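You operate a simulated robot arm through the tools that you are given. There is no shell and no other tool.

You are at the controls of a simulated robot arm. One attempt, no reset.

JOB
Clear the dock, swap its stick for the one named on the clipboard and load that.
Fine: the old stick goes in the stand.

The check looks at the end state, three seconds after you hand in, the way a careful person would. Anything else that was tipped, shoved, dropped, spilled or broken makes it a failure.

ROBOT AND FRAMES
A 7-joint arm with a two-finger parallel gripper, fixed in place. Base frame: the origin is at the foot of the arm, x ahead of it, y to its left, z up; the work surface is at about z = 0.74. Units: m, rad, N and s.
With the tool pointing down near the work surface it reaches from about 0.28 to 0.7 m from the base axis. Its first joint turns from -2.897 to 2.897 rad. Payload 1.57 kg.
The TCP is the grasp point between the finger pads, 0.03 m short of the fingertips. In the tool frame z runs along the fingers and y along their closing line. Largest opening 0.08 m; finger width 0.017, thickness 0.012; the body of the gripper, 0.04 by 0.082 m, starts 0.08 m behind the TCP.
Orientation is told as [roll, pitch, yaw] about the base's x, y, z axes, in that order, counted from this pose: with the fingers straight down and closing along the base's y, the tool's x points along the base's -x, its y along +y and its z along -z.

CONTROLS
- The arm moves only by the tool drive_tool. Its argument "deltas" is a list of rows, each a list of 3 entries, a list of its own where there are three numbers: the shift along the tool's x, y, z in units of 30 mm (1.0 is 30 mm), then the turn, a rotation vector about the tool's x, y, z in units of 4 degrees (1.0 is 4 degrees), then the opening, from 0 (shut) to 1 (fully open). In form: [[[tx, ty, tz], [rx, ry, rz], grip], ...]. A call has 1 to 20 rows; each row shifts and turns the commanded pose from where the row before left it, along the tool's axes as they then stand. A call with a number of a shift or a turn outside -1 to 1 is refused whole. Rows are played at 5 a second. More than 0.05 m and 0.15 rad between two rows, or a gripper value outside its range, and nothing of the call is played. Where a pose cannot be reached the arm comes as near as it can. A force on the tool above 40 N (or 10 N above the force at the start of the call, whichever is more), or a blocked arm, ends the call early, and 0.2 s more pass. The fingers move at their own pace (about 0.072 m/s each) and stop on an object; they squeeze with about 26 N. The grip force told is the motor's: it shows also when the fingers shut on nothing. Time passes only in rows, and 0.2 s behind the last, so rows that do not move let the fingers close. It gives the time, the measured TCP pose, the force on the tool (base axes), the opening and the grip force at its end, in the units of the frame above (readings bear some noise), with the torque about the TCP (base axes, N m) and any sound that the robot's microphone picked up, and new pictures: "pictures" is both (left out), scene, wrist or none.
- Cameras (640 x 400 px; columns grow to the right, rows downward): "scene" is fixed at [0.0494, 0.4992, 1.4978]; the picture's right is [-0.47, -0.88, 0.00], its down [-0.69, 0.37, -0.62] and it looks along [0.55, -0.29, -0.78] (base axes); focal length 352 px, centre (320, 200). "wrist" rides on the gripper at [0.072, -0.007, -0.122] in the tool frame; the picture's right is [0.09, 1.00, 0.00], its down [-0.84, 0.08, -0.54] and it looks along [-0.54, 0.05, 0.84] (tool axes); focal length 238 px, centre (320, 200). There is no depth. A picture from a camera that has moved, and an enlarged one, comes with that camera's place and axes in the base frame and with its lens.
- slide_trunk(by): slides the trunk up (or, below 0, down) by that many m; the arm rides with it, the base frame stays. It gives what a move gives, with no picture.
- inspect(camera, box): a new picture of the part [left, top, right, bottom] of that camera's present view, enlarged. The clock stands still meanwhile.
- close_job(): hands the job in; it is judged then, once.

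Nothing tells you positions but the pictures and the camera data. Unless the task says otherwise, let go and move clear before handing in.

The tools are called after "Emit:" as a command line: name --argument value ..., lists and objects as JSON in quotes. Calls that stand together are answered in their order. drive_tool: Moves the arm, as the interface text tells. Its arguments: {"type":"object","properties":{"deltas":{"type":"array","items":{"type":"array"}},"pictures":{"type":"string","enum":["both","scene","wrist","none"]}},"required":["deltas"]} The other tools are called the same way: slide_trunk (by) slides the trunk up or down; inspect (camera, box) takes an enlarged picture of a part of a camera's view; close_job () hands the job in.

At the start:

```text
time_s: 0.0
position: [0.4679, 0.1132, 1.0397]
ee_rot: [0.0, -0.001, -0.001]
ft_force: [0.0, 0.4, 0.0]
wrist_torque: [0.0, 0.04, 0.03]
gripper_width: 0.08
finger_force: 0.0
trunk travel left (down, up): [-0.3, 0.18]
```

scene: 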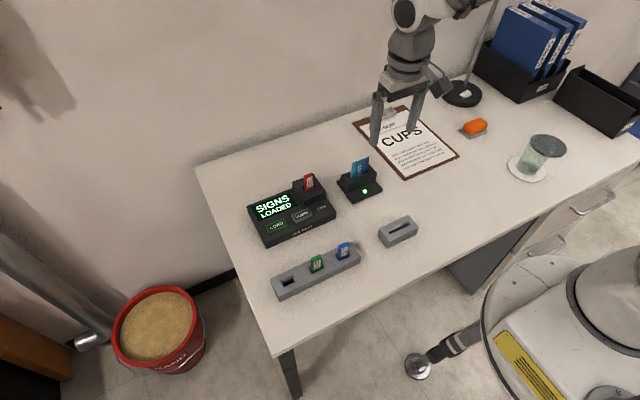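
wrist: 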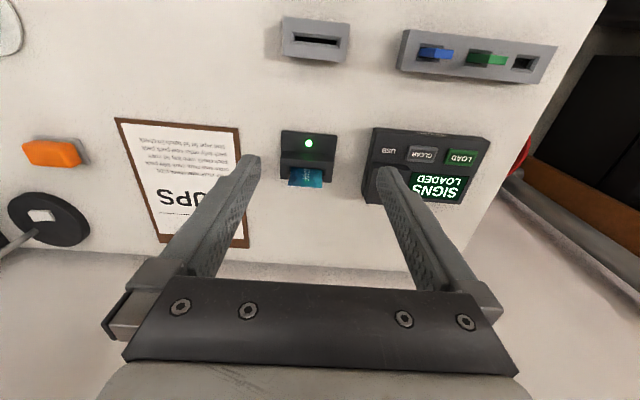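

I see a device with a screen ("SIGNS LOADED") with LOAD/CLEAR buttons and a red stick in its dock, a card reader with a blue card, a stand with green and blue sticks and one free slot, and a clipboard that reads "CUPS". I'll enlarge these parts before moving.

Emit:
inspect --camera "scene" --box '[230, 150, 430, 310]'

Emit:
inspect --camera "scene" --box '[340, 90, 480, 190]'

Emit:
inspect --camera "wrist" --box '[260, 10, 580, 210]'

Emit:
inspect --camera "wrist" --box '[100, 100, 260, 260]'

Emit:
inspect --camera "scene" --box '[270, 230, 370, 300]'

```text
2.50 times, centred on (330, 230) of scene
camera zoom: at [0.0494, 0.4992, 1.4978], right [-0.47, -0.88, 0.0], down [-0.69, 0.37, -0.62], along [0.55, -0.29, -0.78], focal length 881 px, centre (295, 125)
```

zoom: 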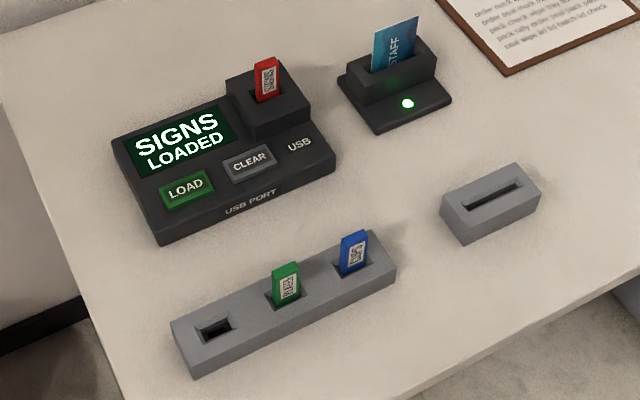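

```text
4.00 times, centred on (410, 140) of scene
camera zoom: at [0.0494, 0.4992, 1.4978], right [-0.47, -0.88, 0.0], down [-0.69, 0.37, -0.62], along [0.55, -0.29, -0.78], focal length 1409 px, centre (-40, 440)
```

zoom: 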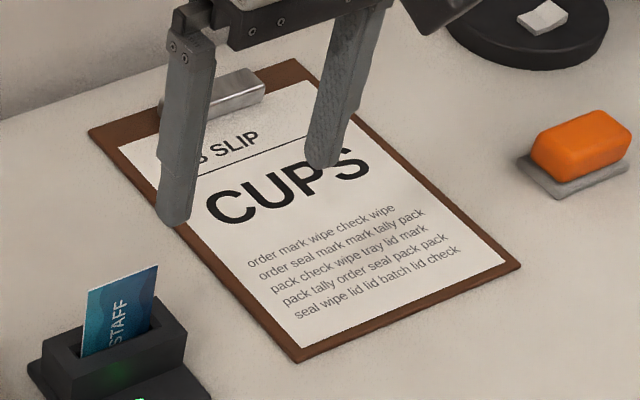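

```text
2.00 times, centred on (420, 110) of wrist
camera zoom: at [0.3968, 0.1062, 1.1616], right [-0.09, 1.0, 0.0], down [0.84, 0.08, 0.54], along [0.54, 0.05, -0.84], focal length 477 px, centre (120, 380)
```

zoom: 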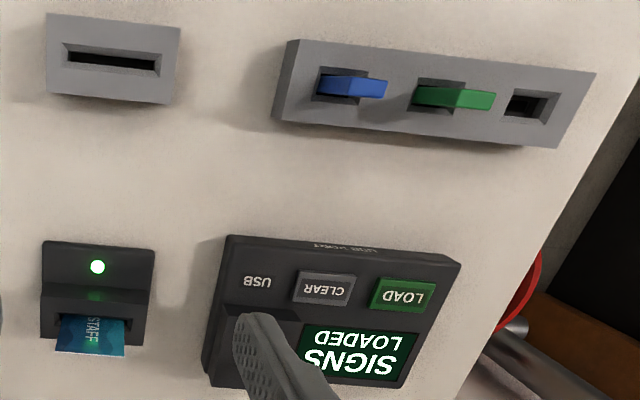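

```text
2.50 times, centred on (180, 180) of wrist
camera zoom: at [0.3968, 0.1062, 1.1616], right [-0.09, 1.0, 0.0], down [0.84, 0.08, 0.54], along [0.54, 0.05, -0.84], focal length 596 px, centre (670, 250)
```

zoom: 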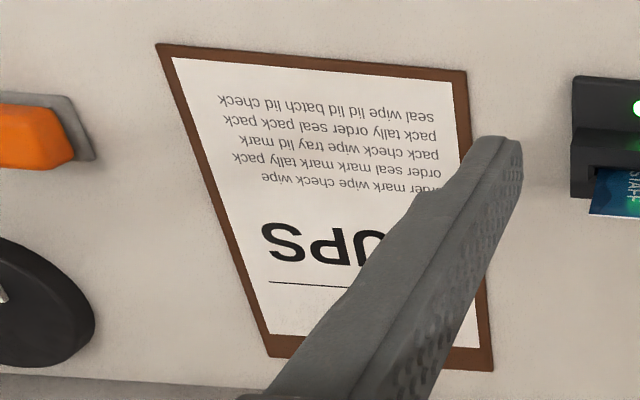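

```text
5.71 times, centred on (320, 265) of scene
camera zoom: at [0.0494, 0.4992, 1.4978], right [-0.47, -0.88, 0.0], down [-0.69, 0.37, -0.62], along [0.55, -0.29, -0.78], focal length 2013 px, centre (320, -171)
```

zoom: 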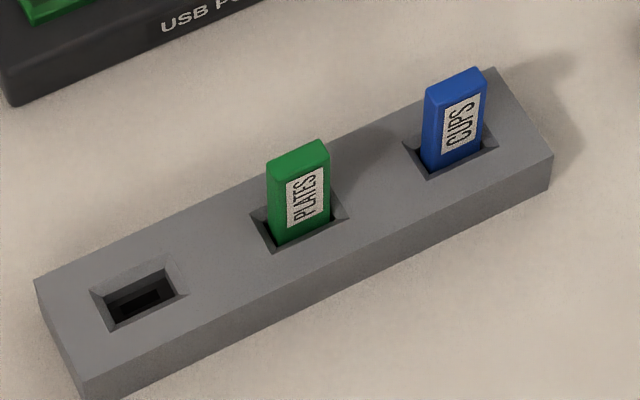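

The clipboard names CUPS, which is the blue stick in the stand. The dock holds red (SIGNS), and I put CLEAR at about (0.535, 0.295, 0.78) and LOAD at about (0.535, 0.365, 0.78). The third slot of the stand is free. First I'll close the fingers and hover over CLEAR for a closer look.

Emit:
drive_tool --deltas '[[[-0.319, 0.867, 0.3], [0, 0, 0], 0.5], [[-0.319, 0.867, 0.3], [0, 0, 0], 0.0], [[-0.319, 0.867, 0.4], [0, 0, 0], 0.0], [[-0.319, 0.867, 0.5], [0, 0, 0], 0.0], [[-0.319, 0.867, 0.5], [0, 0, 0], 0.0], [[-0.319, 0.867, 0.5], [0, 0, 0], 0.0], [[-0.319, 0.867, 0.5], [0, 0, 0], 0.0], [[0, 0, 0], [0, 0, 0], 0.0]]'

```text
time_s: 1.8
position: [0.5358, 0.2945, 0.9509]
ee_rot: [0.001, 0.0, -0.001]
ft_force: [0.4, 1.2, 0.3]
wrist_torque: [0.0, -0.02, 0.02]
gripper_width: 0.0002
finger_force: 21.5
trunk travel left (down, up): [-0.3, 0.18]
camera wrist: at [0.465, 0.2882, 1.0733], right [-0.09, 1.0, 0.0], down [0.84, 0.08, 0.54], along [0.54, 0.05, -0.84], focal length 238 px, centre (320, 200)
```

scene: 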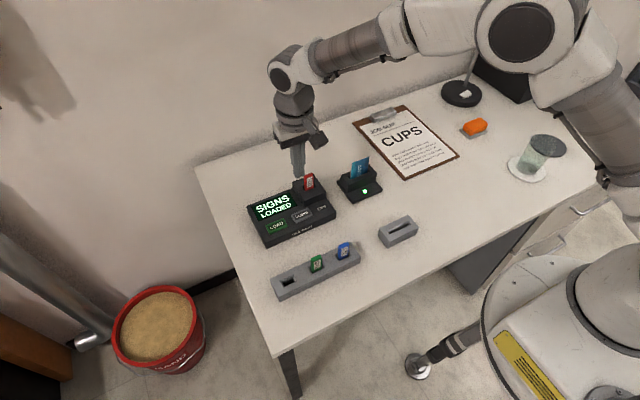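
wrist: 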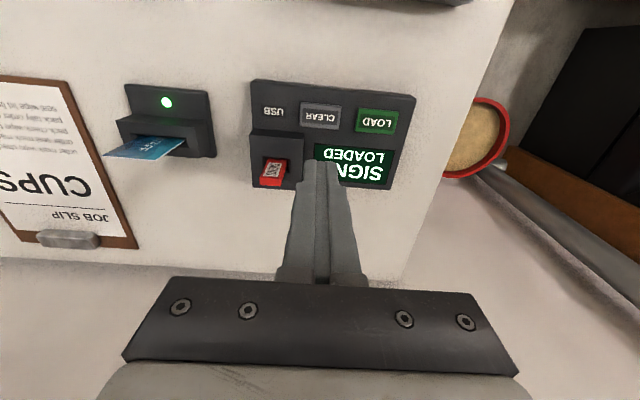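

Emit:
inspect --camera "wrist" --box '[230, 60, 430, 200]'

Emit:
inspect --camera "scene" --box '[240, 150, 350, 250]'

```text
2.86 times, centred on (330, 130) of wrist
camera zoom: at [0.465, 0.2882, 1.0733], right [-0.09, 1.0, 0.0], down [0.84, 0.08, 0.54], along [0.54, 0.05, -0.84], focal length 681 px, centre (291, 400)
```

zoom: 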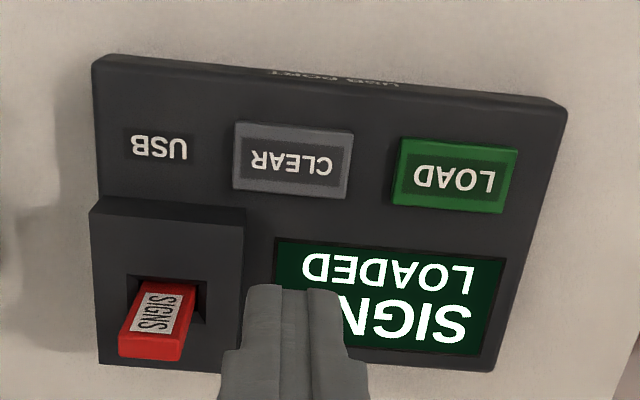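

```text
4.00 times, centred on (295, 200) of scene
camera zoom: at [0.0494, 0.4992, 1.4978], right [-0.47, -0.88, 0.0], down [-0.69, 0.37, -0.62], along [0.55, -0.29, -0.78], focal length 1409 px, centre (420, 200)
```

zoom: 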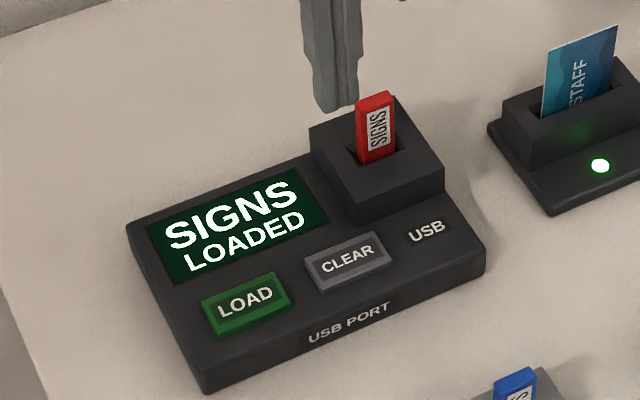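

CLEAR checks out at about (0.535, 0.295) from both cameras. I'll come down over it with closed fingers, stopping just above the cap.

Emit:
drive_tool --deltas '[[[0, 0, 0.8], [0, 0, 0], 0.0], [[0, 0, 0.8], [0, 0, 0], 0.0], [[0, 0, 0.8], [0, 0, 0], 0.0], [[0, 0, 0.8], [0, 0, 0], 0.0], [[0, 0, 0.7], [0, 0, 0], 0.0], [[0, 0, 0.3], [0, 0, 0], 0.0], [[0, 0, 0], [0, 0, 0], 0.0]]'

```text
time_s: 3.4
position: [0.5353, 0.2944, 0.8236]
ee_rot: [-0.001, 0.001, 0.0]
ft_force: [-0.7, 0.3, -0.1]
wrist_torque: [0.04, 0.0, 0.0]
gripper_width: 0.0
finger_force: 21.1
trunk travel left (down, up): [-0.3, 0.18]
camera wrist: at [0.4641, 0.2876, 0.9451], right [-0.09, 1.0, 0.0], down [0.84, 0.08, 0.54], along [0.54, 0.05, -0.84], focal length 238 px, centre (320, 200)
```

scene: 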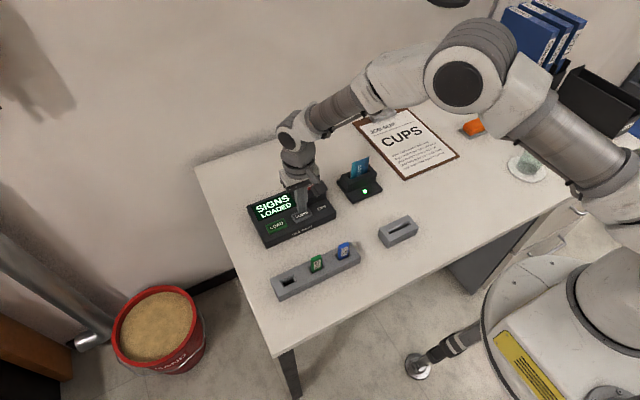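
wrist: 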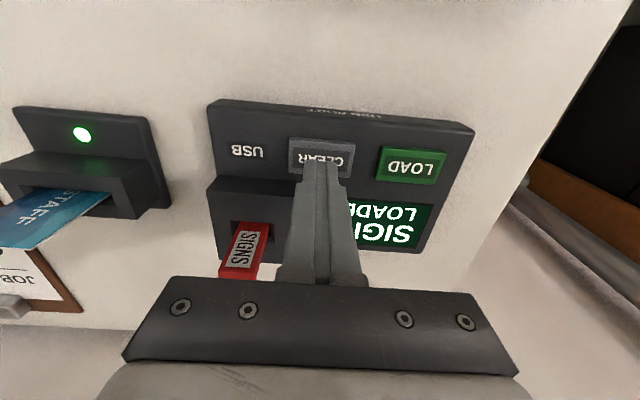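

The fingertips are just above the CLEAR cap, so I'll press in small steps and watch the force.

Emit:
drive_tool --deltas '[[[0, 0, 0.1], [0, 0, 0], 0.0], [[0, 0, 0.1], [0, 0, 0], 0.0], [[0, 0, 0.1], [0, 0, 0], 0.0], [[0, 0, 0], [0, 0, 0], 0.0]]' --pictures "wrist"

```text
time_s: 4.4
position: [0.5352, 0.2942, 0.8157]
ee_rot: [0.001, 0.0, 0.0]
ft_force: [0.3, -0.1, -0.7]
wrist_torque: [-0.01, -0.01, 0.01]
gripper_width: 0.0002
finger_force: 21.0
trunk travel left (down, up): [-0.3, 0.18]
camera wrist: at [0.464, 0.2877, 0.9367], right [-0.09, 1.0, 0.0], down [0.84, 0.08, 0.54], along [0.54, 0.05, -0.84], focal length 238 px, centre (320, 200)
```

wrist: 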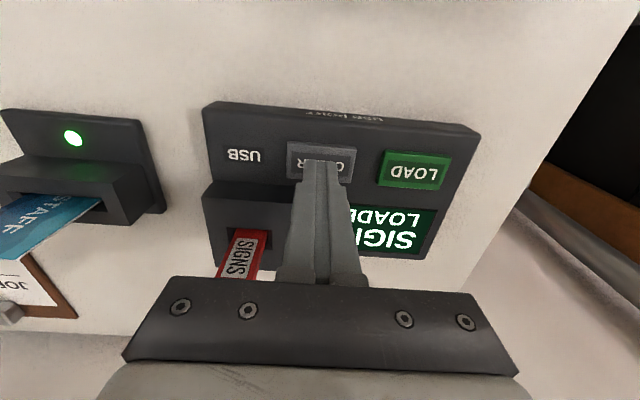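

Emit:
drive_tool --deltas '[[[0, 0, 0.1], [0, 0, 0], 0.0], [[0, 0, 0.1], [0, 0, 0], 0.0], [[0, 0, 0], [0, 0, 0], 0.0]]' --pictures "both"

```text
time_s: 5.2
position: [0.5344, 0.2957, 0.809]
ee_rot: [0.0, 0.0, -0.002]
ft_force: [0.8, 0.6, 0.3]
wrist_torque: [0.01, -0.01, 0.02]
gripper_width: 0.0
finger_force: 21.5
trunk travel left (down, up): [-0.3, 0.18]
camera wrist: at [0.4629, 0.2879, 0.9305], right [-0.09, 1.0, 0.0], down [0.84, 0.08, 0.54], along [0.54, 0.05, -0.84], focal length 238 px, centre (320, 200)
```

scene: 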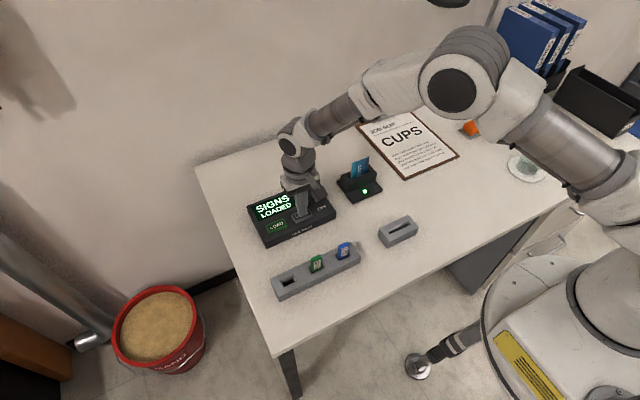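
wrist: 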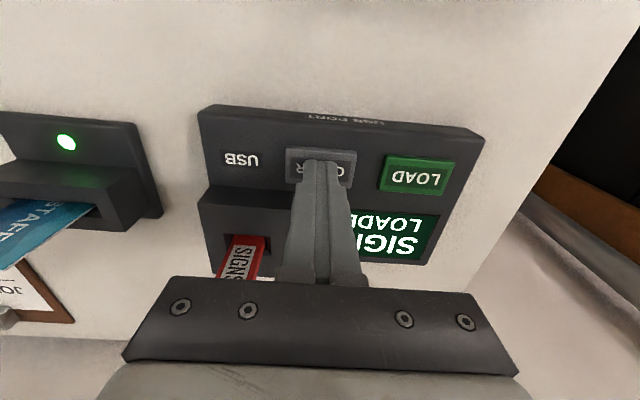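

No contact yet, with the tips at about z=0.779. I'll keep going in 2 mm steps.

Emit:
drive_tool --deltas '[[[0, 0, 0.07], [0, 0, 0], 0.0], [[0, 0, 0.07], [0, 0, 0], 0.0], [[0, 0, 0], [0, 0, 0], 0.0]]' --pictures "none"

Emit:
inspect --camera "scene" --box '[240, 150, 350, 250]'

```text
time_s: 6.0
position: [0.5342, 0.2963, 0.8044]
ee_rot: [-0.002, -0.001, 0.0]
ft_force: [0.3, 0.0, 0.8]
wrist_torque: [0.0, -0.03, 0.0]
gripper_width: 0.0001
finger_force: 21.6
trunk travel left (down, up): [-0.3, 0.18]
```

```text
4.00 times, centred on (295, 200) of scene
camera zoom: at [0.0494, 0.4992, 1.4978], right [-0.47, -0.88, 0.0], down [-0.69, 0.37, -0.62], along [0.55, -0.29, -0.78], focal length 1409 px, centre (420, 200)
```

zoom: 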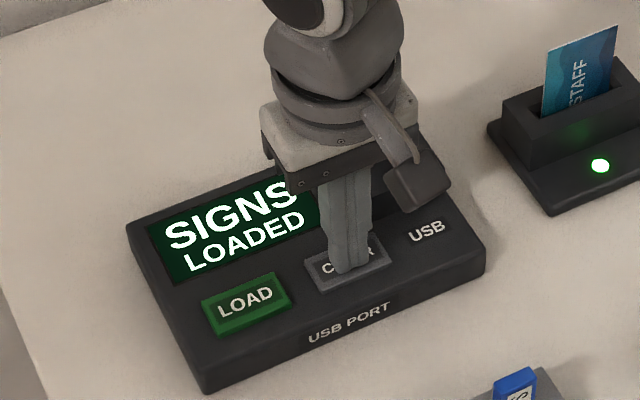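

The tips are at about z=0.774 and look almost on the cap. I'll continue in 2 mm steps.

Emit:
drive_tool --deltas '[[[0, 0, 0.07], [0, 0, 0], 0.0], [[0, 0, 0.07], [0, 0, 0], 0.0], [[0, 0, 0], [0, 0, 0], 0.0]]' --pictures "scene"

```text
time_s: 6.8
position: [0.5356, 0.2952, 0.8011]
ee_rot: [0.0, 0.001, 0.0]
ft_force: [-3.6, 0.3, 5.3]
wrist_torque: [-0.01, 0.11, 0.03]
gripper_width: 0.0001
finger_force: 21.5
trunk travel left (down, up): [-0.3, 0.18]
heard: click
```

scene: 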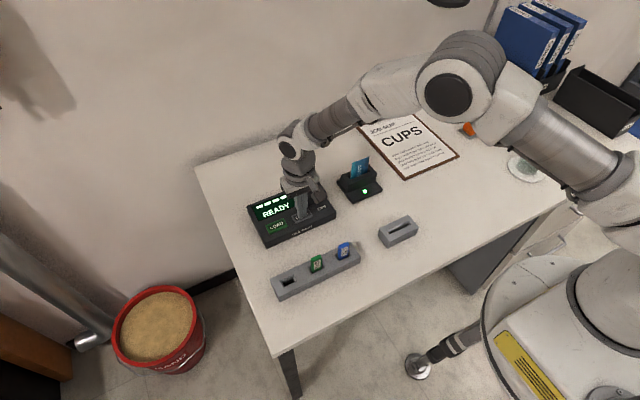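

It clicked, and the screen now says READY. I'll rise straight up and move so the camera can see the red stick.

Emit:
drive_tool --deltas '[[[0, 0, -0.5], [0, 0, 0], 0.0], [[0, 0, -1], [0, 0, 0], 0.0], [[0, 0, -1], [0, 0, 0], 0.0], [[0, 0, -1], [0, 0, 0], 0.0], [[0, 0, -1], [0, 0, 0], 0.0], [[0.5, -0.7, -0.5], [0, 0, 0], 0.3], [[0.5, -0.7, 0], [0, 0, 0], 0.5], [[0, 0, 0], [0, 0, 0], 0.5]]'

Emit:
inspect --camera "scene" --box '[240, 150, 350, 250]'

Emit:
inspect --camera "wrist" --box '[220, 60, 440, 220]'

```text
time_s: 8.6
position: [0.5075, 0.2536, 0.9497]
ee_rot: [0.0, 0.001, 0.001]
ft_force: [-0.1, -0.8, -0.1]
wrist_torque: [0.01, 0.0, -0.01]
gripper_width: 0.0402
finger_force: 0.1
trunk travel left (down, up): [-0.3, 0.18]
camera wrist: at [0.4347, 0.247, 1.0715], right [-0.09, 1.0, 0.0], down [0.84, 0.08, 0.54], along [0.54, 0.05, -0.84], focal length 238 px, centre (320, 200)
```

scene: 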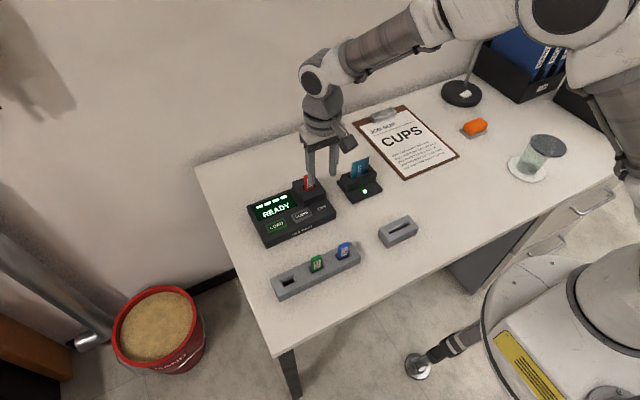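
wrist: 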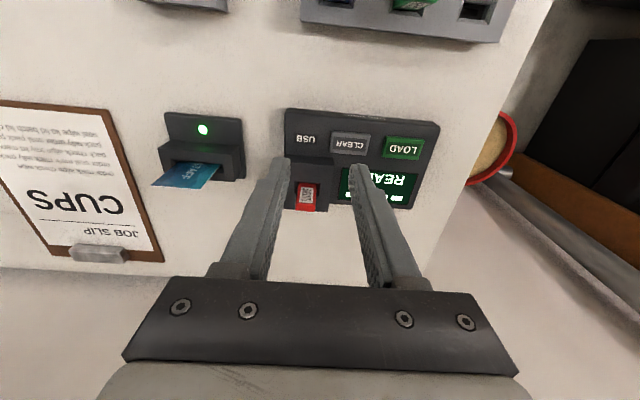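

```text
4.00 times, centred on (295, 200) of scene
camera zoom: at [0.0494, 0.4992, 1.4978], right [-0.47, -0.88, 0.0], down [-0.69, 0.37, -0.62], along [0.55, -0.29, -0.78], focal length 1409 px, centre (420, 200)
```

zoom: 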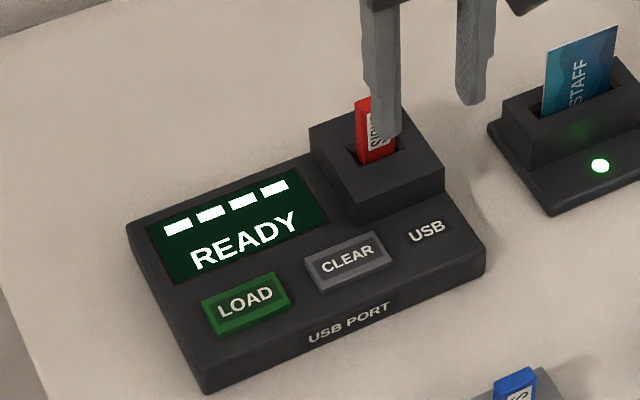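

```text
2.50 times, centred on (330, 140) of wrist
camera zoom: at [0.4347, 0.247, 1.0715], right [-0.09, 1.0, 0.0], down [0.84, 0.08, 0.54], along [0.54, 0.05, -0.84], focal length 596 px, centre (295, 350)
```

zoom: 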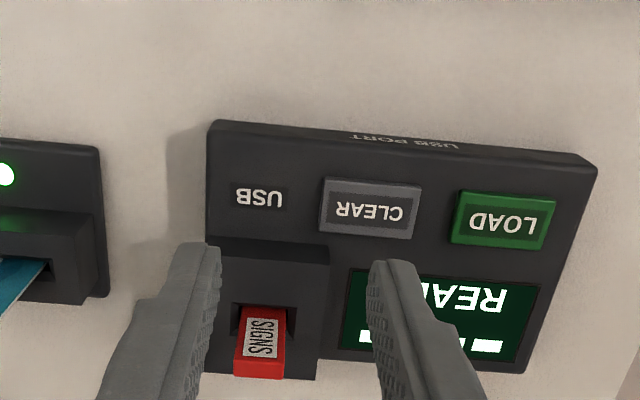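

The red stick's top is at about (0.586, 0.246, 0.855), roughly 22 mm wide along y and 9 mm thick. The dock's top face is at about z=0.807. I'll move over the stick with the fingers about 5 cm apart.

Emit:
drive_tool --deltas '[[[-0.87, -0.085, 0], [0, 0, 0], 0.6], [[-0.87, -0.085, 0], [0, 0, 0], 0.6], [[-0.87, -0.085, 0], [0, 0, 0], 0.6], [[0, 0, 0.8], [0, 0, 0], 0.6], [[0, 0, 0], [0, 0, 0], 0.6]]'

Emit:
inspect --camera "wrist" --box '[220, 60, 440, 220]'

Emit:
inspect --camera "scene" --box '[260, 130, 370, 220]'

```text
time_s: 9.8
position: [0.584, 0.245, 0.9266]
ee_rot: [0.002, 0.002, 0.0]
ft_force: [-0.2, -0.4, -0.5]
wrist_torque: [-0.03, 0.02, 0.02]
gripper_width: 0.048
finger_force: 0.0
trunk travel left (down, up): [-0.3, 0.18]
camera wrist: at [0.5123, 0.2384, 1.0477], right [-0.09, 1.0, 0.0], down [0.84, 0.08, 0.54], along [0.54, 0.05, -0.84], focal length 238 px, centre (320, 200)
```

scene: 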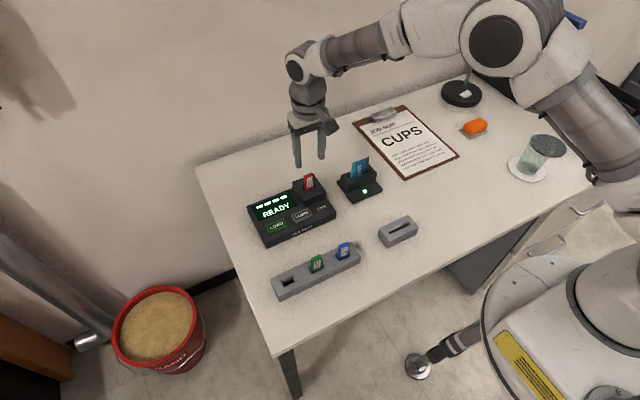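
wrist: 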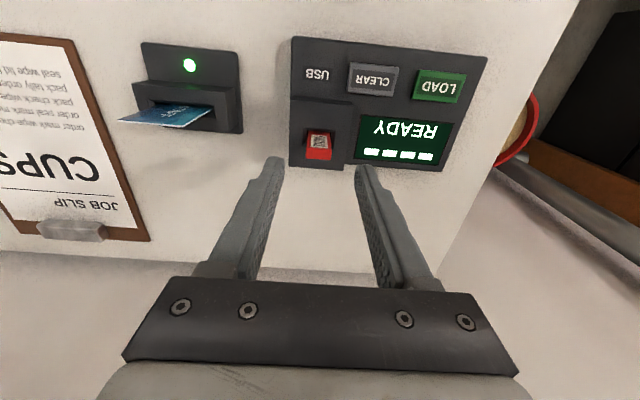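

```text
2.50 times, centred on (330, 140) of wrist
camera zoom: at [0.5123, 0.2384, 1.0477], right [-0.09, 1.0, 0.0], down [0.84, 0.08, 0.54], along [0.54, 0.05, -0.84], focal length 596 px, centre (295, 350)
```

zoom: 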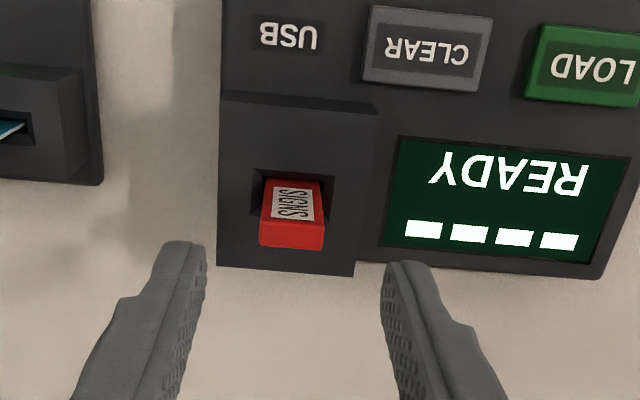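

```text
4.44 times, centred on (315, 175) of scene
camera zoom: at [0.0494, 0.4992, 1.4978], right [-0.47, -0.88, 0.0], down [-0.69, 0.37, -0.62], along [0.55, -0.29, -0.78], focal length 1566 px, centre (342, 311)
```

zoom: 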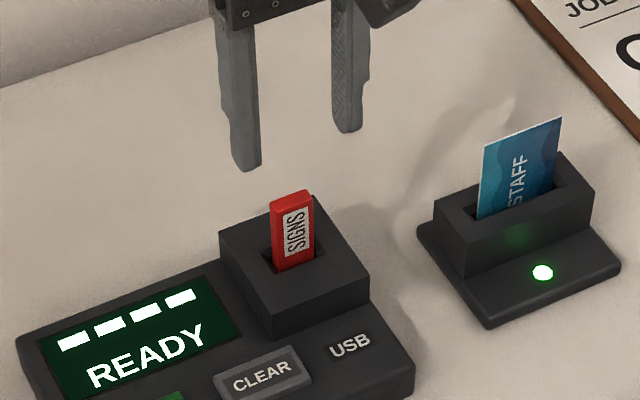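

Combining the views, the red stick is at about (0.592, 0.2445) with its top near z=0.848. I'll correct x by 8 mm and come down until the fingers just straddle it.

Emit:
drive_tool --deltas '[[[-0.267, -0.02, 0.3], [0, 0, 0], 0.6], [[0, 0, 0.6], [0, 0, 0], 0.6], [[0, 0, 0.6], [0, 0, 0], 0.6], [[0, 0, 0.3], [0, 0, 0], 0.6], [[0, 0, 0], [0, 0, 0], 0.6]]'

Emit:
inspect --camera "wrist" --box '[220, 100, 440, 260]'

Emit:
inspect --camera "scene" --box '[260, 130, 370, 220]'

```text
time_s: 11.0
position: [0.5898, 0.2446, 0.8724]
ee_rot: [0.0, -0.001, -0.002]
ft_force: [-0.3, -0.4, -0.1]
wrist_torque: [0.01, -0.01, -0.01]
gripper_width: 0.048
finger_force: 0.1
trunk travel left (down, up): [-0.3, 0.18]
camera wrist: at [0.5187, 0.2375, 0.9937], right [-0.09, 1.0, 0.0], down [0.84, 0.08, 0.54], along [0.54, 0.05, -0.84], focal length 238 px, centre (320, 200)
```

scene: 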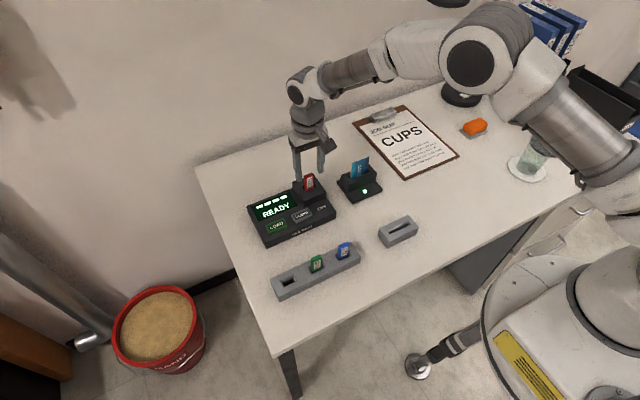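
wrist: 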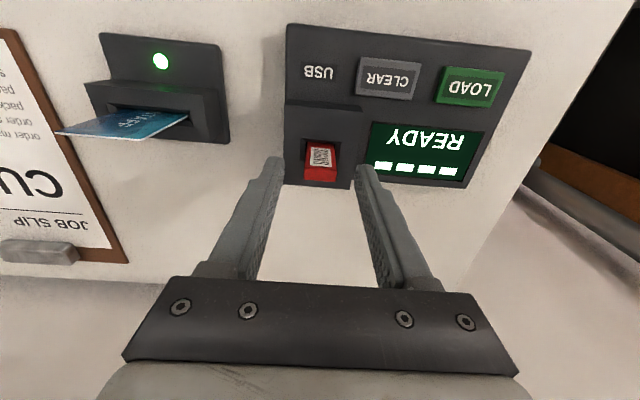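

```text
2.50 times, centred on (330, 180) of wrist
camera zoom: at [0.5187, 0.2375, 0.9937], right [-0.09, 1.0, 0.0], down [0.84, 0.08, 0.54], along [0.54, 0.05, -0.84], focal length 596 px, centre (295, 250)
```

zoom: 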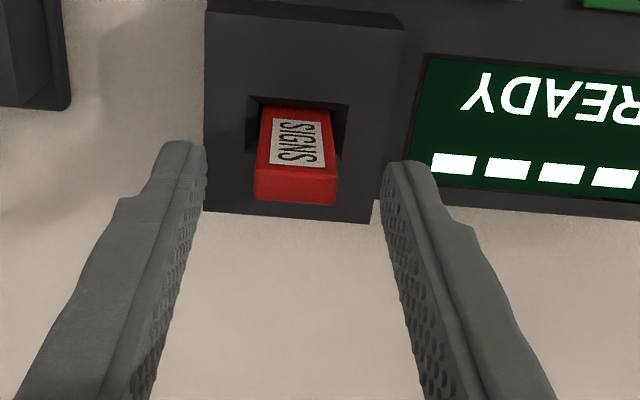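

```text
4.44 times, centred on (315, 175) of scene
camera zoom: at [0.0494, 0.4992, 1.4978], right [-0.47, -0.88, 0.0], down [-0.69, 0.37, -0.62], along [0.55, -0.29, -0.78], focal length 1566 px, centre (342, 311)
```

zoom: 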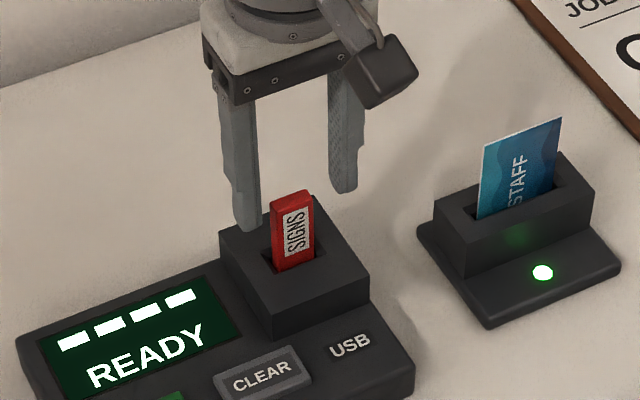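

The stick is centred between the fingers, with x within about 2 mm. I'll lower another 32 mm and close.

Emit:
drive_tool --deltas '[[[-0.07, 0, 0.4], [0, 0, 0], 0.6], [[0, 0, 0.4], [0, 0, 0], 0.6], [[0, 0, 0.25], [0, 0, 0], 0.6], [[0, 0, 0], [0, 0, 0], 0.6]]'

Emit:
inspect --camera "wrist" --box '[220, 100, 440, 260]'

Emit:
inspect --camera "scene" --box '[260, 130, 370, 220]'

```text
time_s: 12.0
position: [0.5929, 0.2443, 0.8419]
ee_rot: [0.001, -0.001, 0.0]
ft_force: [0.5, -0.1, 0.2]
wrist_torque: [0.01, 0.0, -0.01]
gripper_width: 0.0481
finger_force: 0.1
trunk travel left (down, up): [-0.3, 0.18]
camera wrist: at [0.5219, 0.2379, 0.9625], right [-0.09, 1.0, 0.0], down [0.84, 0.08, 0.54], along [0.54, 0.05, -0.84], focal length 238 px, centre (320, 200)
```

scene: 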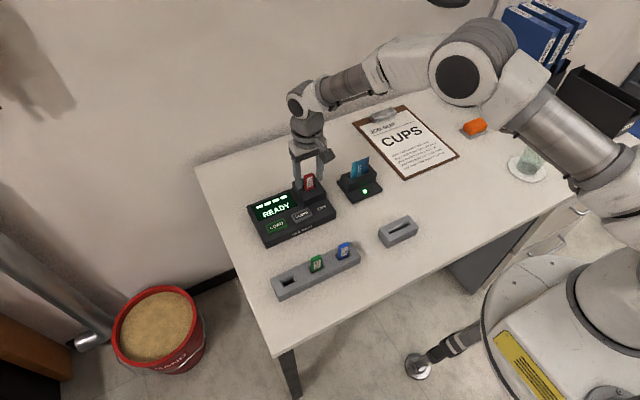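
wrist: 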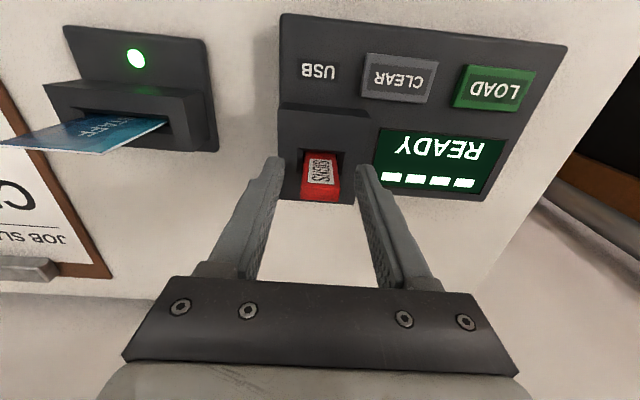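

```text
2.50 times, centred on (330, 180) of wrist
camera zoom: at [0.5219, 0.2379, 0.9625], right [-0.09, 1.0, 0.0], down [0.84, 0.08, 0.54], along [0.54, 0.05, -0.84], focal length 596 px, centre (295, 250)
```

zoom: 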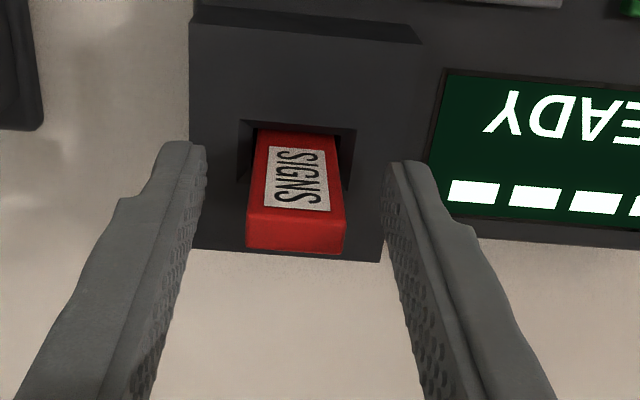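

```text
4.44 times, centred on (315, 175) of scene
camera zoom: at [0.0494, 0.4992, 1.4978], right [-0.47, -0.88, 0.0], down [-0.69, 0.37, -0.62], along [0.55, -0.29, -0.78], focal length 1566 px, centre (342, 311)
```

zoom: 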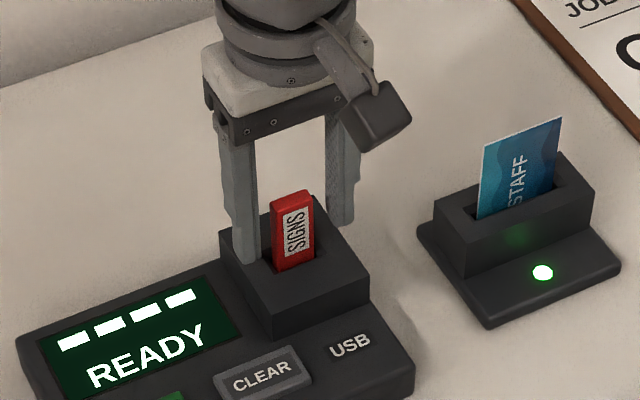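

The fingers straddle the red stick with the tips just above the dock block. I'll close on it.

Emit:
drive_tool --deltas '[[[0, 0, 0], [0, 0, 0], 0.3], [[0, 0, 0], [0, 0, 0], 0.0], [[0, 0, 0], [0, 0, 0], 0.0], [[0, 0, 0], [0, 0, 0], 0.0]]' --pictures "wrist"

```text
time_s: 13.0
position: [0.5934, 0.2451, 0.8414]
ee_rot: [0.0, -0.001, 0.001]
ft_force: [0.7, -0.3, 0.3]
wrist_torque: [-0.02, -0.03, -0.01]
gripper_width: 0.0225
finger_force: 26.3
trunk travel left (down, up): [-0.3, 0.18]
camera wrist: at [0.5218, 0.2379, 0.9627], right [-0.09, 1.0, 0.0], down [0.84, 0.08, 0.54], along [0.54, 0.05, -0.84], focal length 238 px, centre (320, 200)
```

wrist: 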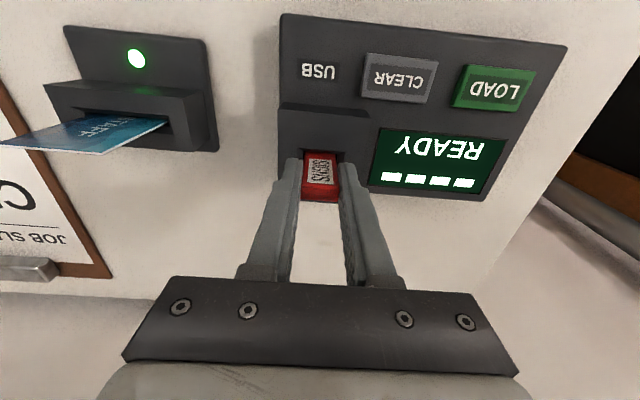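

I have the stick at 22.5 mm width, so I'll pull it straight up slowly.

Emit:
drive_tool --deltas '[[[0, 0, -0.15], [0, 0, 0], 0.0], [[0, 0, -0.2], [0, 0, 0], 0.0], [[0, 0, -0.3], [0, 0, 0], 0.0], [[0, 0, -0.4], [0, 0, 0], 0.0], [[0, 0, -0.5], [0, 0, 0], 0.0], [[0, 0, -0.6], [0, 0, 0], 0.0], [[0, 0, -0.6], [0, 0, 0], 0.0], [[0, 0, 0], [0, 0, 0], 0.0]]'

Emit:
inspect --camera "scene" --box '[240, 120, 370, 230]'

Emit:
inspect --camera "wrist" --box '[220, 80, 440, 240]'

```text
time_s: 14.8
position: [0.592, 0.2434, 0.9224]
ee_rot: [0.001, -0.001, -0.001]
ft_force: [0.4, -0.4, -0.6]
wrist_torque: [0.02, 0.02, -0.01]
gripper_width: 0.0224
finger_force: 25.9
trunk travel left (down, up): [-0.3, 0.18]
camera wrist: at [0.5208, 0.2371, 1.0455], right [-0.09, 1.0, 0.0], down [0.84, 0.08, 0.54], along [0.54, 0.05, -0.84], focal length 238 px, centre (320, 200)
```

scene: 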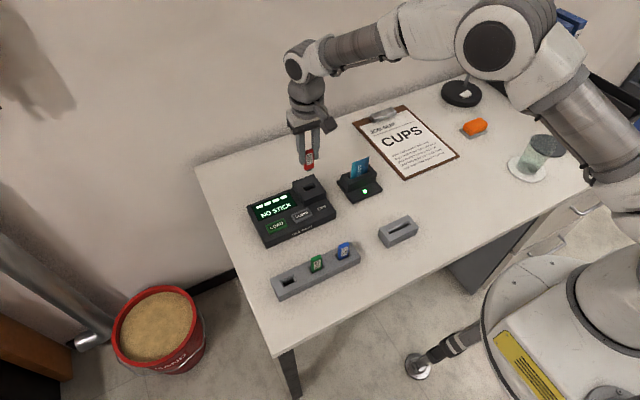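
wrist: 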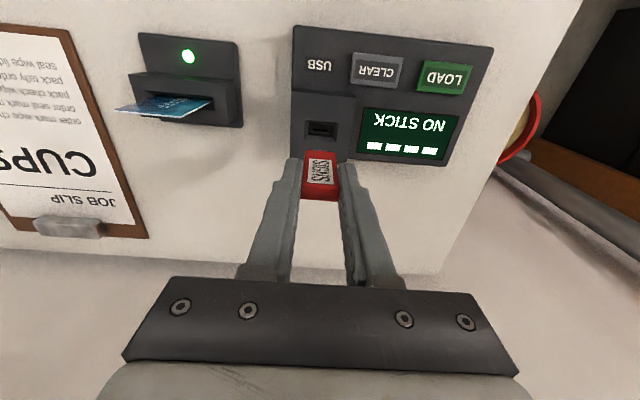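

```text
3.64 times, centred on (305, 175) of scene
camera zoom: at [0.0494, 0.4992, 1.4978], right [-0.47, -0.88, 0.0], down [-0.69, 0.37, -0.62], along [0.55, -0.29, -0.78], focal length 1281 px, centre (374, 291)
```

zoom: 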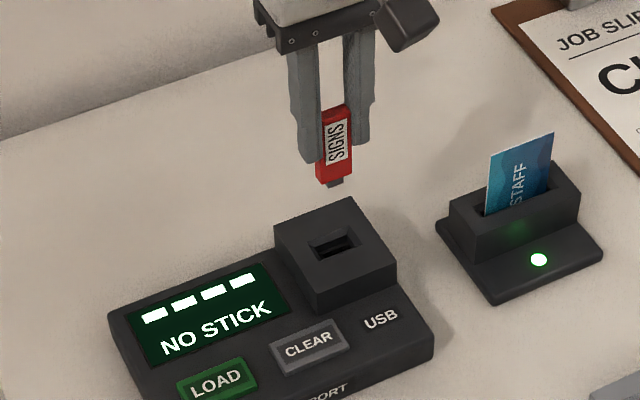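

```text
2.50 times, centred on (330, 160) of wrist
camera zoom: at [0.5208, 0.2371, 1.0455], right [-0.09, 1.0, 0.0], down [0.84, 0.08, 0.54], along [0.54, 0.05, -0.84], focal length 596 px, centre (295, 300)
```

zoom: 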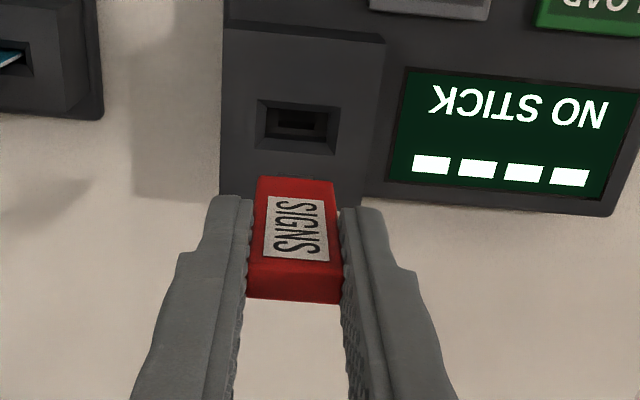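

The dock reads NO STICK and the red stick is held upright. Its body bottom is about 46 mm below the TCP, with a short metal plug under that. Next I'll carry it at height to above the stand's free slot, near (0.390, 0.401).

Emit:
drive_tool --deltas '[[[0, 0, -0.6], [0, 0, 0], 0.0], [[0.5, 0.4, -0.2], [0, 0, 0], 0.0], [[0.75, 0.58, 0], [0, 0, 0], 0.0], [[0.75, 0.58, 0], [0, 0, 0], 0.0], [[0.75, 0.58, 0], [0, 0, 0], 0.0], [[0.75, 0.58, 0], [0, 0, 0], 0.0], [[0.75, 0.58, 0], [0, 0, 0], 0.0], [[0.75, 0.58, 0], [0, 0, 0], 0.0], [[0.75, 0.58, 0], [0, 0, 0], 0.0], [[0.75, 0.58, 0], [0, 0, 0], 0.0], [[0.233, 0.213, 0], [0, 0, 0], 0.0], [[0, 0, 0], [0, 0, 0], 0.0]]'

Emit:
inspect --camera "wrist" --box '[220, 60, 440, 220]'

Emit:
inspect --camera "scene" --box '[250, 200, 380, 310]'

```text
time_s: 17.4
position: [0.3901, 0.4018, 0.9445]
ee_rot: [0.0, 0.001, 0.0]
ft_force: [-0.2, -0.2, -1.4]
wrist_torque: [0.01, 0.0, 0.01]
gripper_width: 0.0225
finger_force: 25.8
trunk travel left (down, up): [-0.3, 0.18]
camera wrist: at [0.3182, 0.3952, 1.0676], right [-0.09, 1.0, 0.0], down [0.84, 0.08, 0.54], along [0.54, 0.05, -0.84], focal length 238 px, centre (320, 200)
```

scene: 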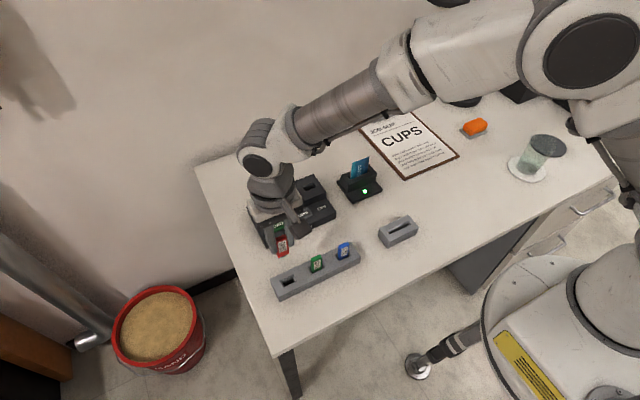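
wrist: 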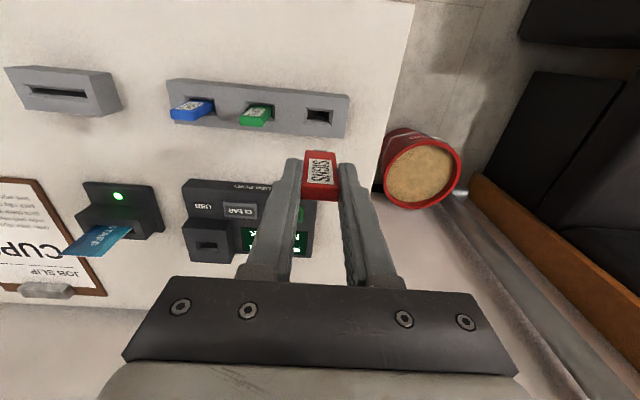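

```text
2.50 times, centred on (330, 140) of wrist
camera zoom: at [0.3182, 0.3952, 1.0676], right [-0.09, 1.0, 0.0], down [0.84, 0.08, 0.54], along [0.54, 0.05, -0.84], focal length 596 px, centre (295, 350)
```

zoom: 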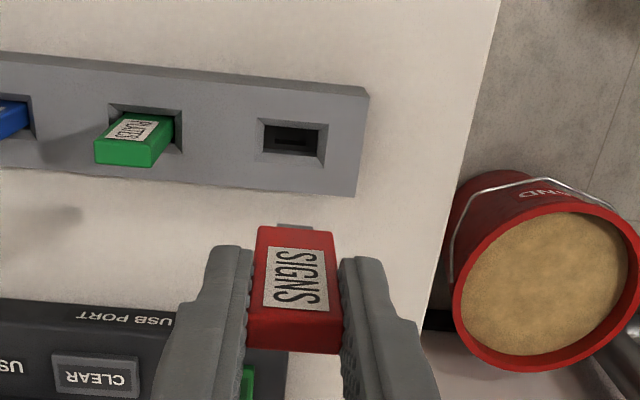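

```text
3.64 times, centred on (315, 255) of scene
camera zoom: at [0.0494, 0.4992, 1.4978], right [-0.47, -0.88, 0.0], down [-0.69, 0.37, -0.62], along [0.55, -0.29, -0.78], focal length 1281 px, centre (338, 0)
```

zoom: 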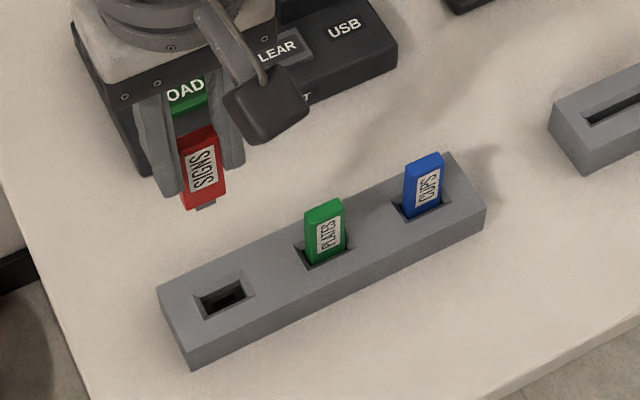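

The free slot is at about (0.390, 0.4006) with the stand's top near z=0.765. The held stick sits about 2 mm behind the TCP in x. I'll adjust for that, come down to just above the stand, and recheck.

Emit:
drive_tool --deltas '[[[-0.067, 0, 0.6], [0, 0, 0], 0.0], [[0, 0, 0.8], [0, 0, 0], 0.0], [[0, 0, 0.8], [0, 0, 0], 0.0], [[0, 0, 0.7], [0, 0, 0], 0.0], [[0, 0, 0.3], [0, 0, 0], 0.0], [[0, 0, 0], [0, 0, 0], 0.0]]'

Emit:
inspect --camera "wrist" --box '[250, 80, 400, 220]'

Emit:
inspect --camera "scene" --box '[250, 220, 350, 310]'

```text
time_s: 18.8
position: [0.3923, 0.4037, 0.8475]
ee_rot: [0.0, 0.0, -0.001]
ft_force: [-0.5, 0.2, -0.1]
wrist_torque: [0.0, -0.02, 0.02]
gripper_width: 0.0223
finger_force: 26.3
trunk travel left (down, up): [-0.3, 0.18]
camera wrist: at [0.3211, 0.3966, 0.9703], right [-0.09, 1.0, 0.0], down [0.84, 0.08, 0.54], along [0.54, 0.05, -0.84], focal length 238 px, centre (320, 200)
```

scene: 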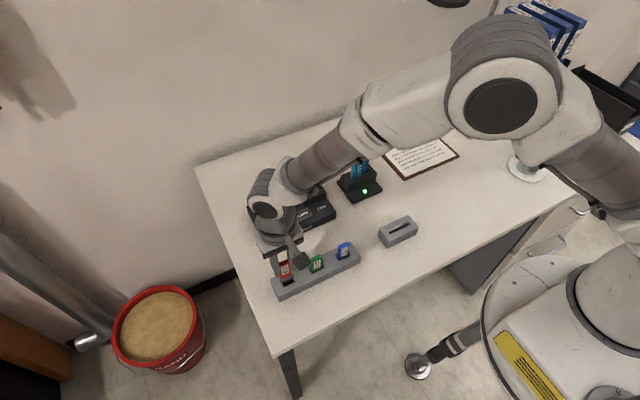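
wrist: 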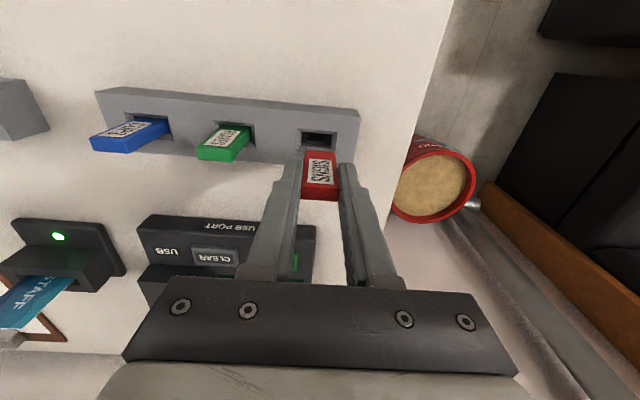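

```text
2.86 times, centred on (325, 150) of wrist
camera zoom: at [0.3211, 0.3966, 0.9703], right [-0.09, 1.0, 0.0], down [0.84, 0.08, 0.54], along [0.54, 0.05, -0.84], focal length 681 px, centre (306, 343)
```

zoom: 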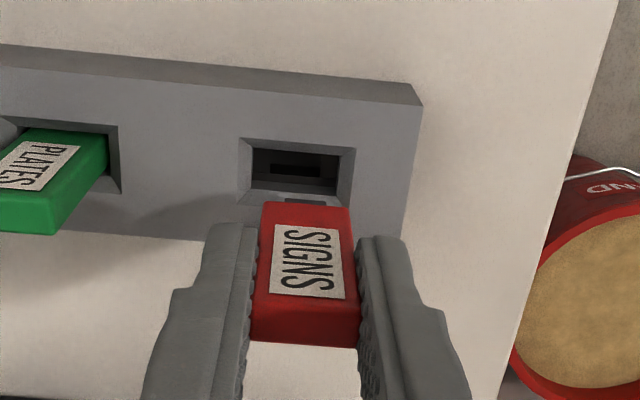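

```text
4.44 times, centred on (300, 265) of scene
camera zoom: at [0.0494, 0.4992, 1.4978], right [-0.47, -0.88, 0.0], down [-0.69, 0.37, -0.62], along [0.55, -0.29, -0.78], focal length 1566 px, centre (409, -89)
```

zoom: 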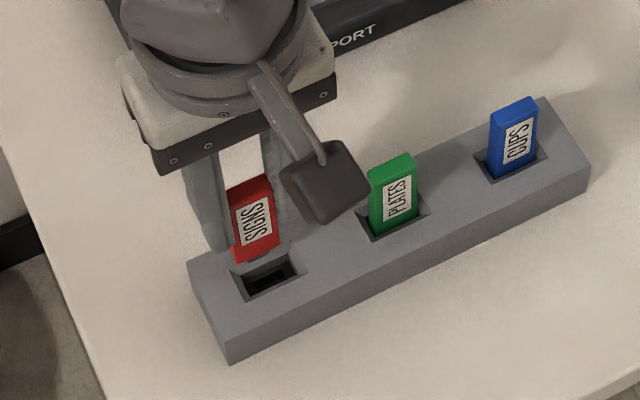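

The slot is about 2.7 mm toward -y from the stick and roughly 1 mm toward -x. I'll correct both and lower a bit more.

Emit:
drive_tool --deltas '[[[0.033, -0.09, 0], [0, 0, 0], 0.0], [[0, 0, 0.3], [0, 0, 0], 0.0], [[0, 0, 0.2], [0, 0, 0], 0.0], [[0, 0, 0], [0, 0, 0], 0.0]]' --pictures "wrist"

Emit:
inspect --camera "wrist" --box '[260, 100, 380, 210]'

Emit:
inspect --camera "scene" --box '[270, 235, 330, 300]'

```text
time_s: 19.8
position: [0.3904, 0.4007, 0.835]
ee_rot: [0.0, -0.001, 0.001]
ft_force: [-0.3, 0.2, -0.2]
wrist_torque: [-0.01, 0.0, -0.02]
gripper_width: 0.0226
finger_force: 25.7
trunk travel left (down, up): [-0.3, 0.18]
camera wrist: at [0.3198, 0.3945, 0.9564], right [-0.09, 1.0, 0.0], down [0.84, 0.08, 0.54], along [0.54, 0.05, -0.84], focal length 238 px, centre (320, 200)
```

wrist: 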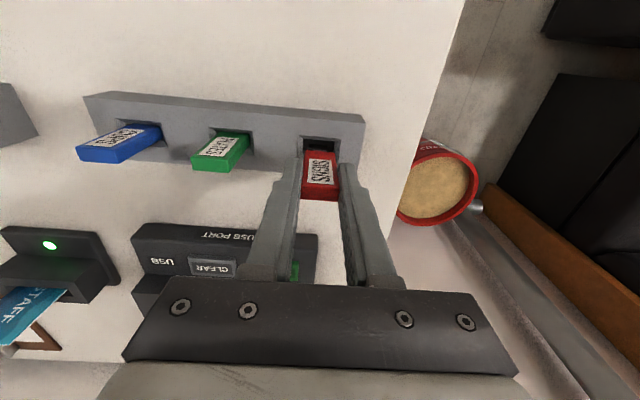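

```text
3.64 times, centred on (320, 155) of wrist
camera zoom: at [0.3198, 0.3945, 0.9564], right [-0.09, 1.0, 0.0], down [0.84, 0.08, 0.54], along [0.54, 0.05, -0.84], focal length 867 px, centre (320, 364)
```

zoom: 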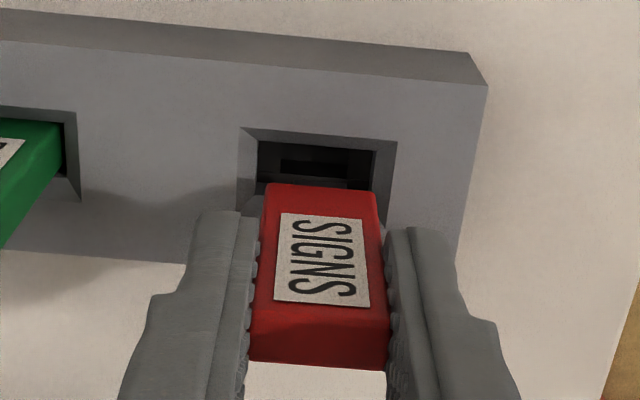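

```text
6.15 times, centred on (300, 268) of scene
camera zoom: at [0.0494, 0.4992, 1.4978], right [-0.47, -0.88, 0.0], down [-0.69, 0.37, -0.62], along [0.55, -0.29, -0.78], focal length 2168 px, centre (443, -215)
```

zoom: 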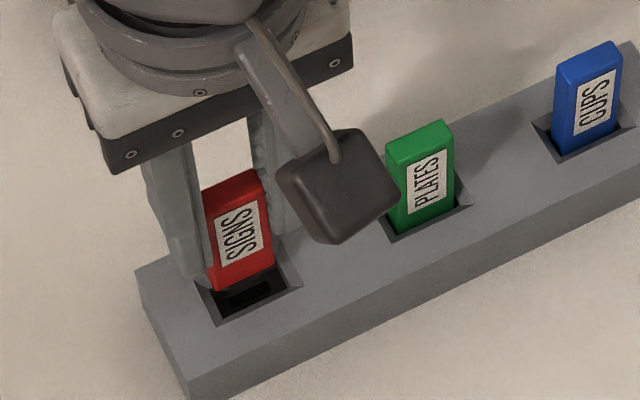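

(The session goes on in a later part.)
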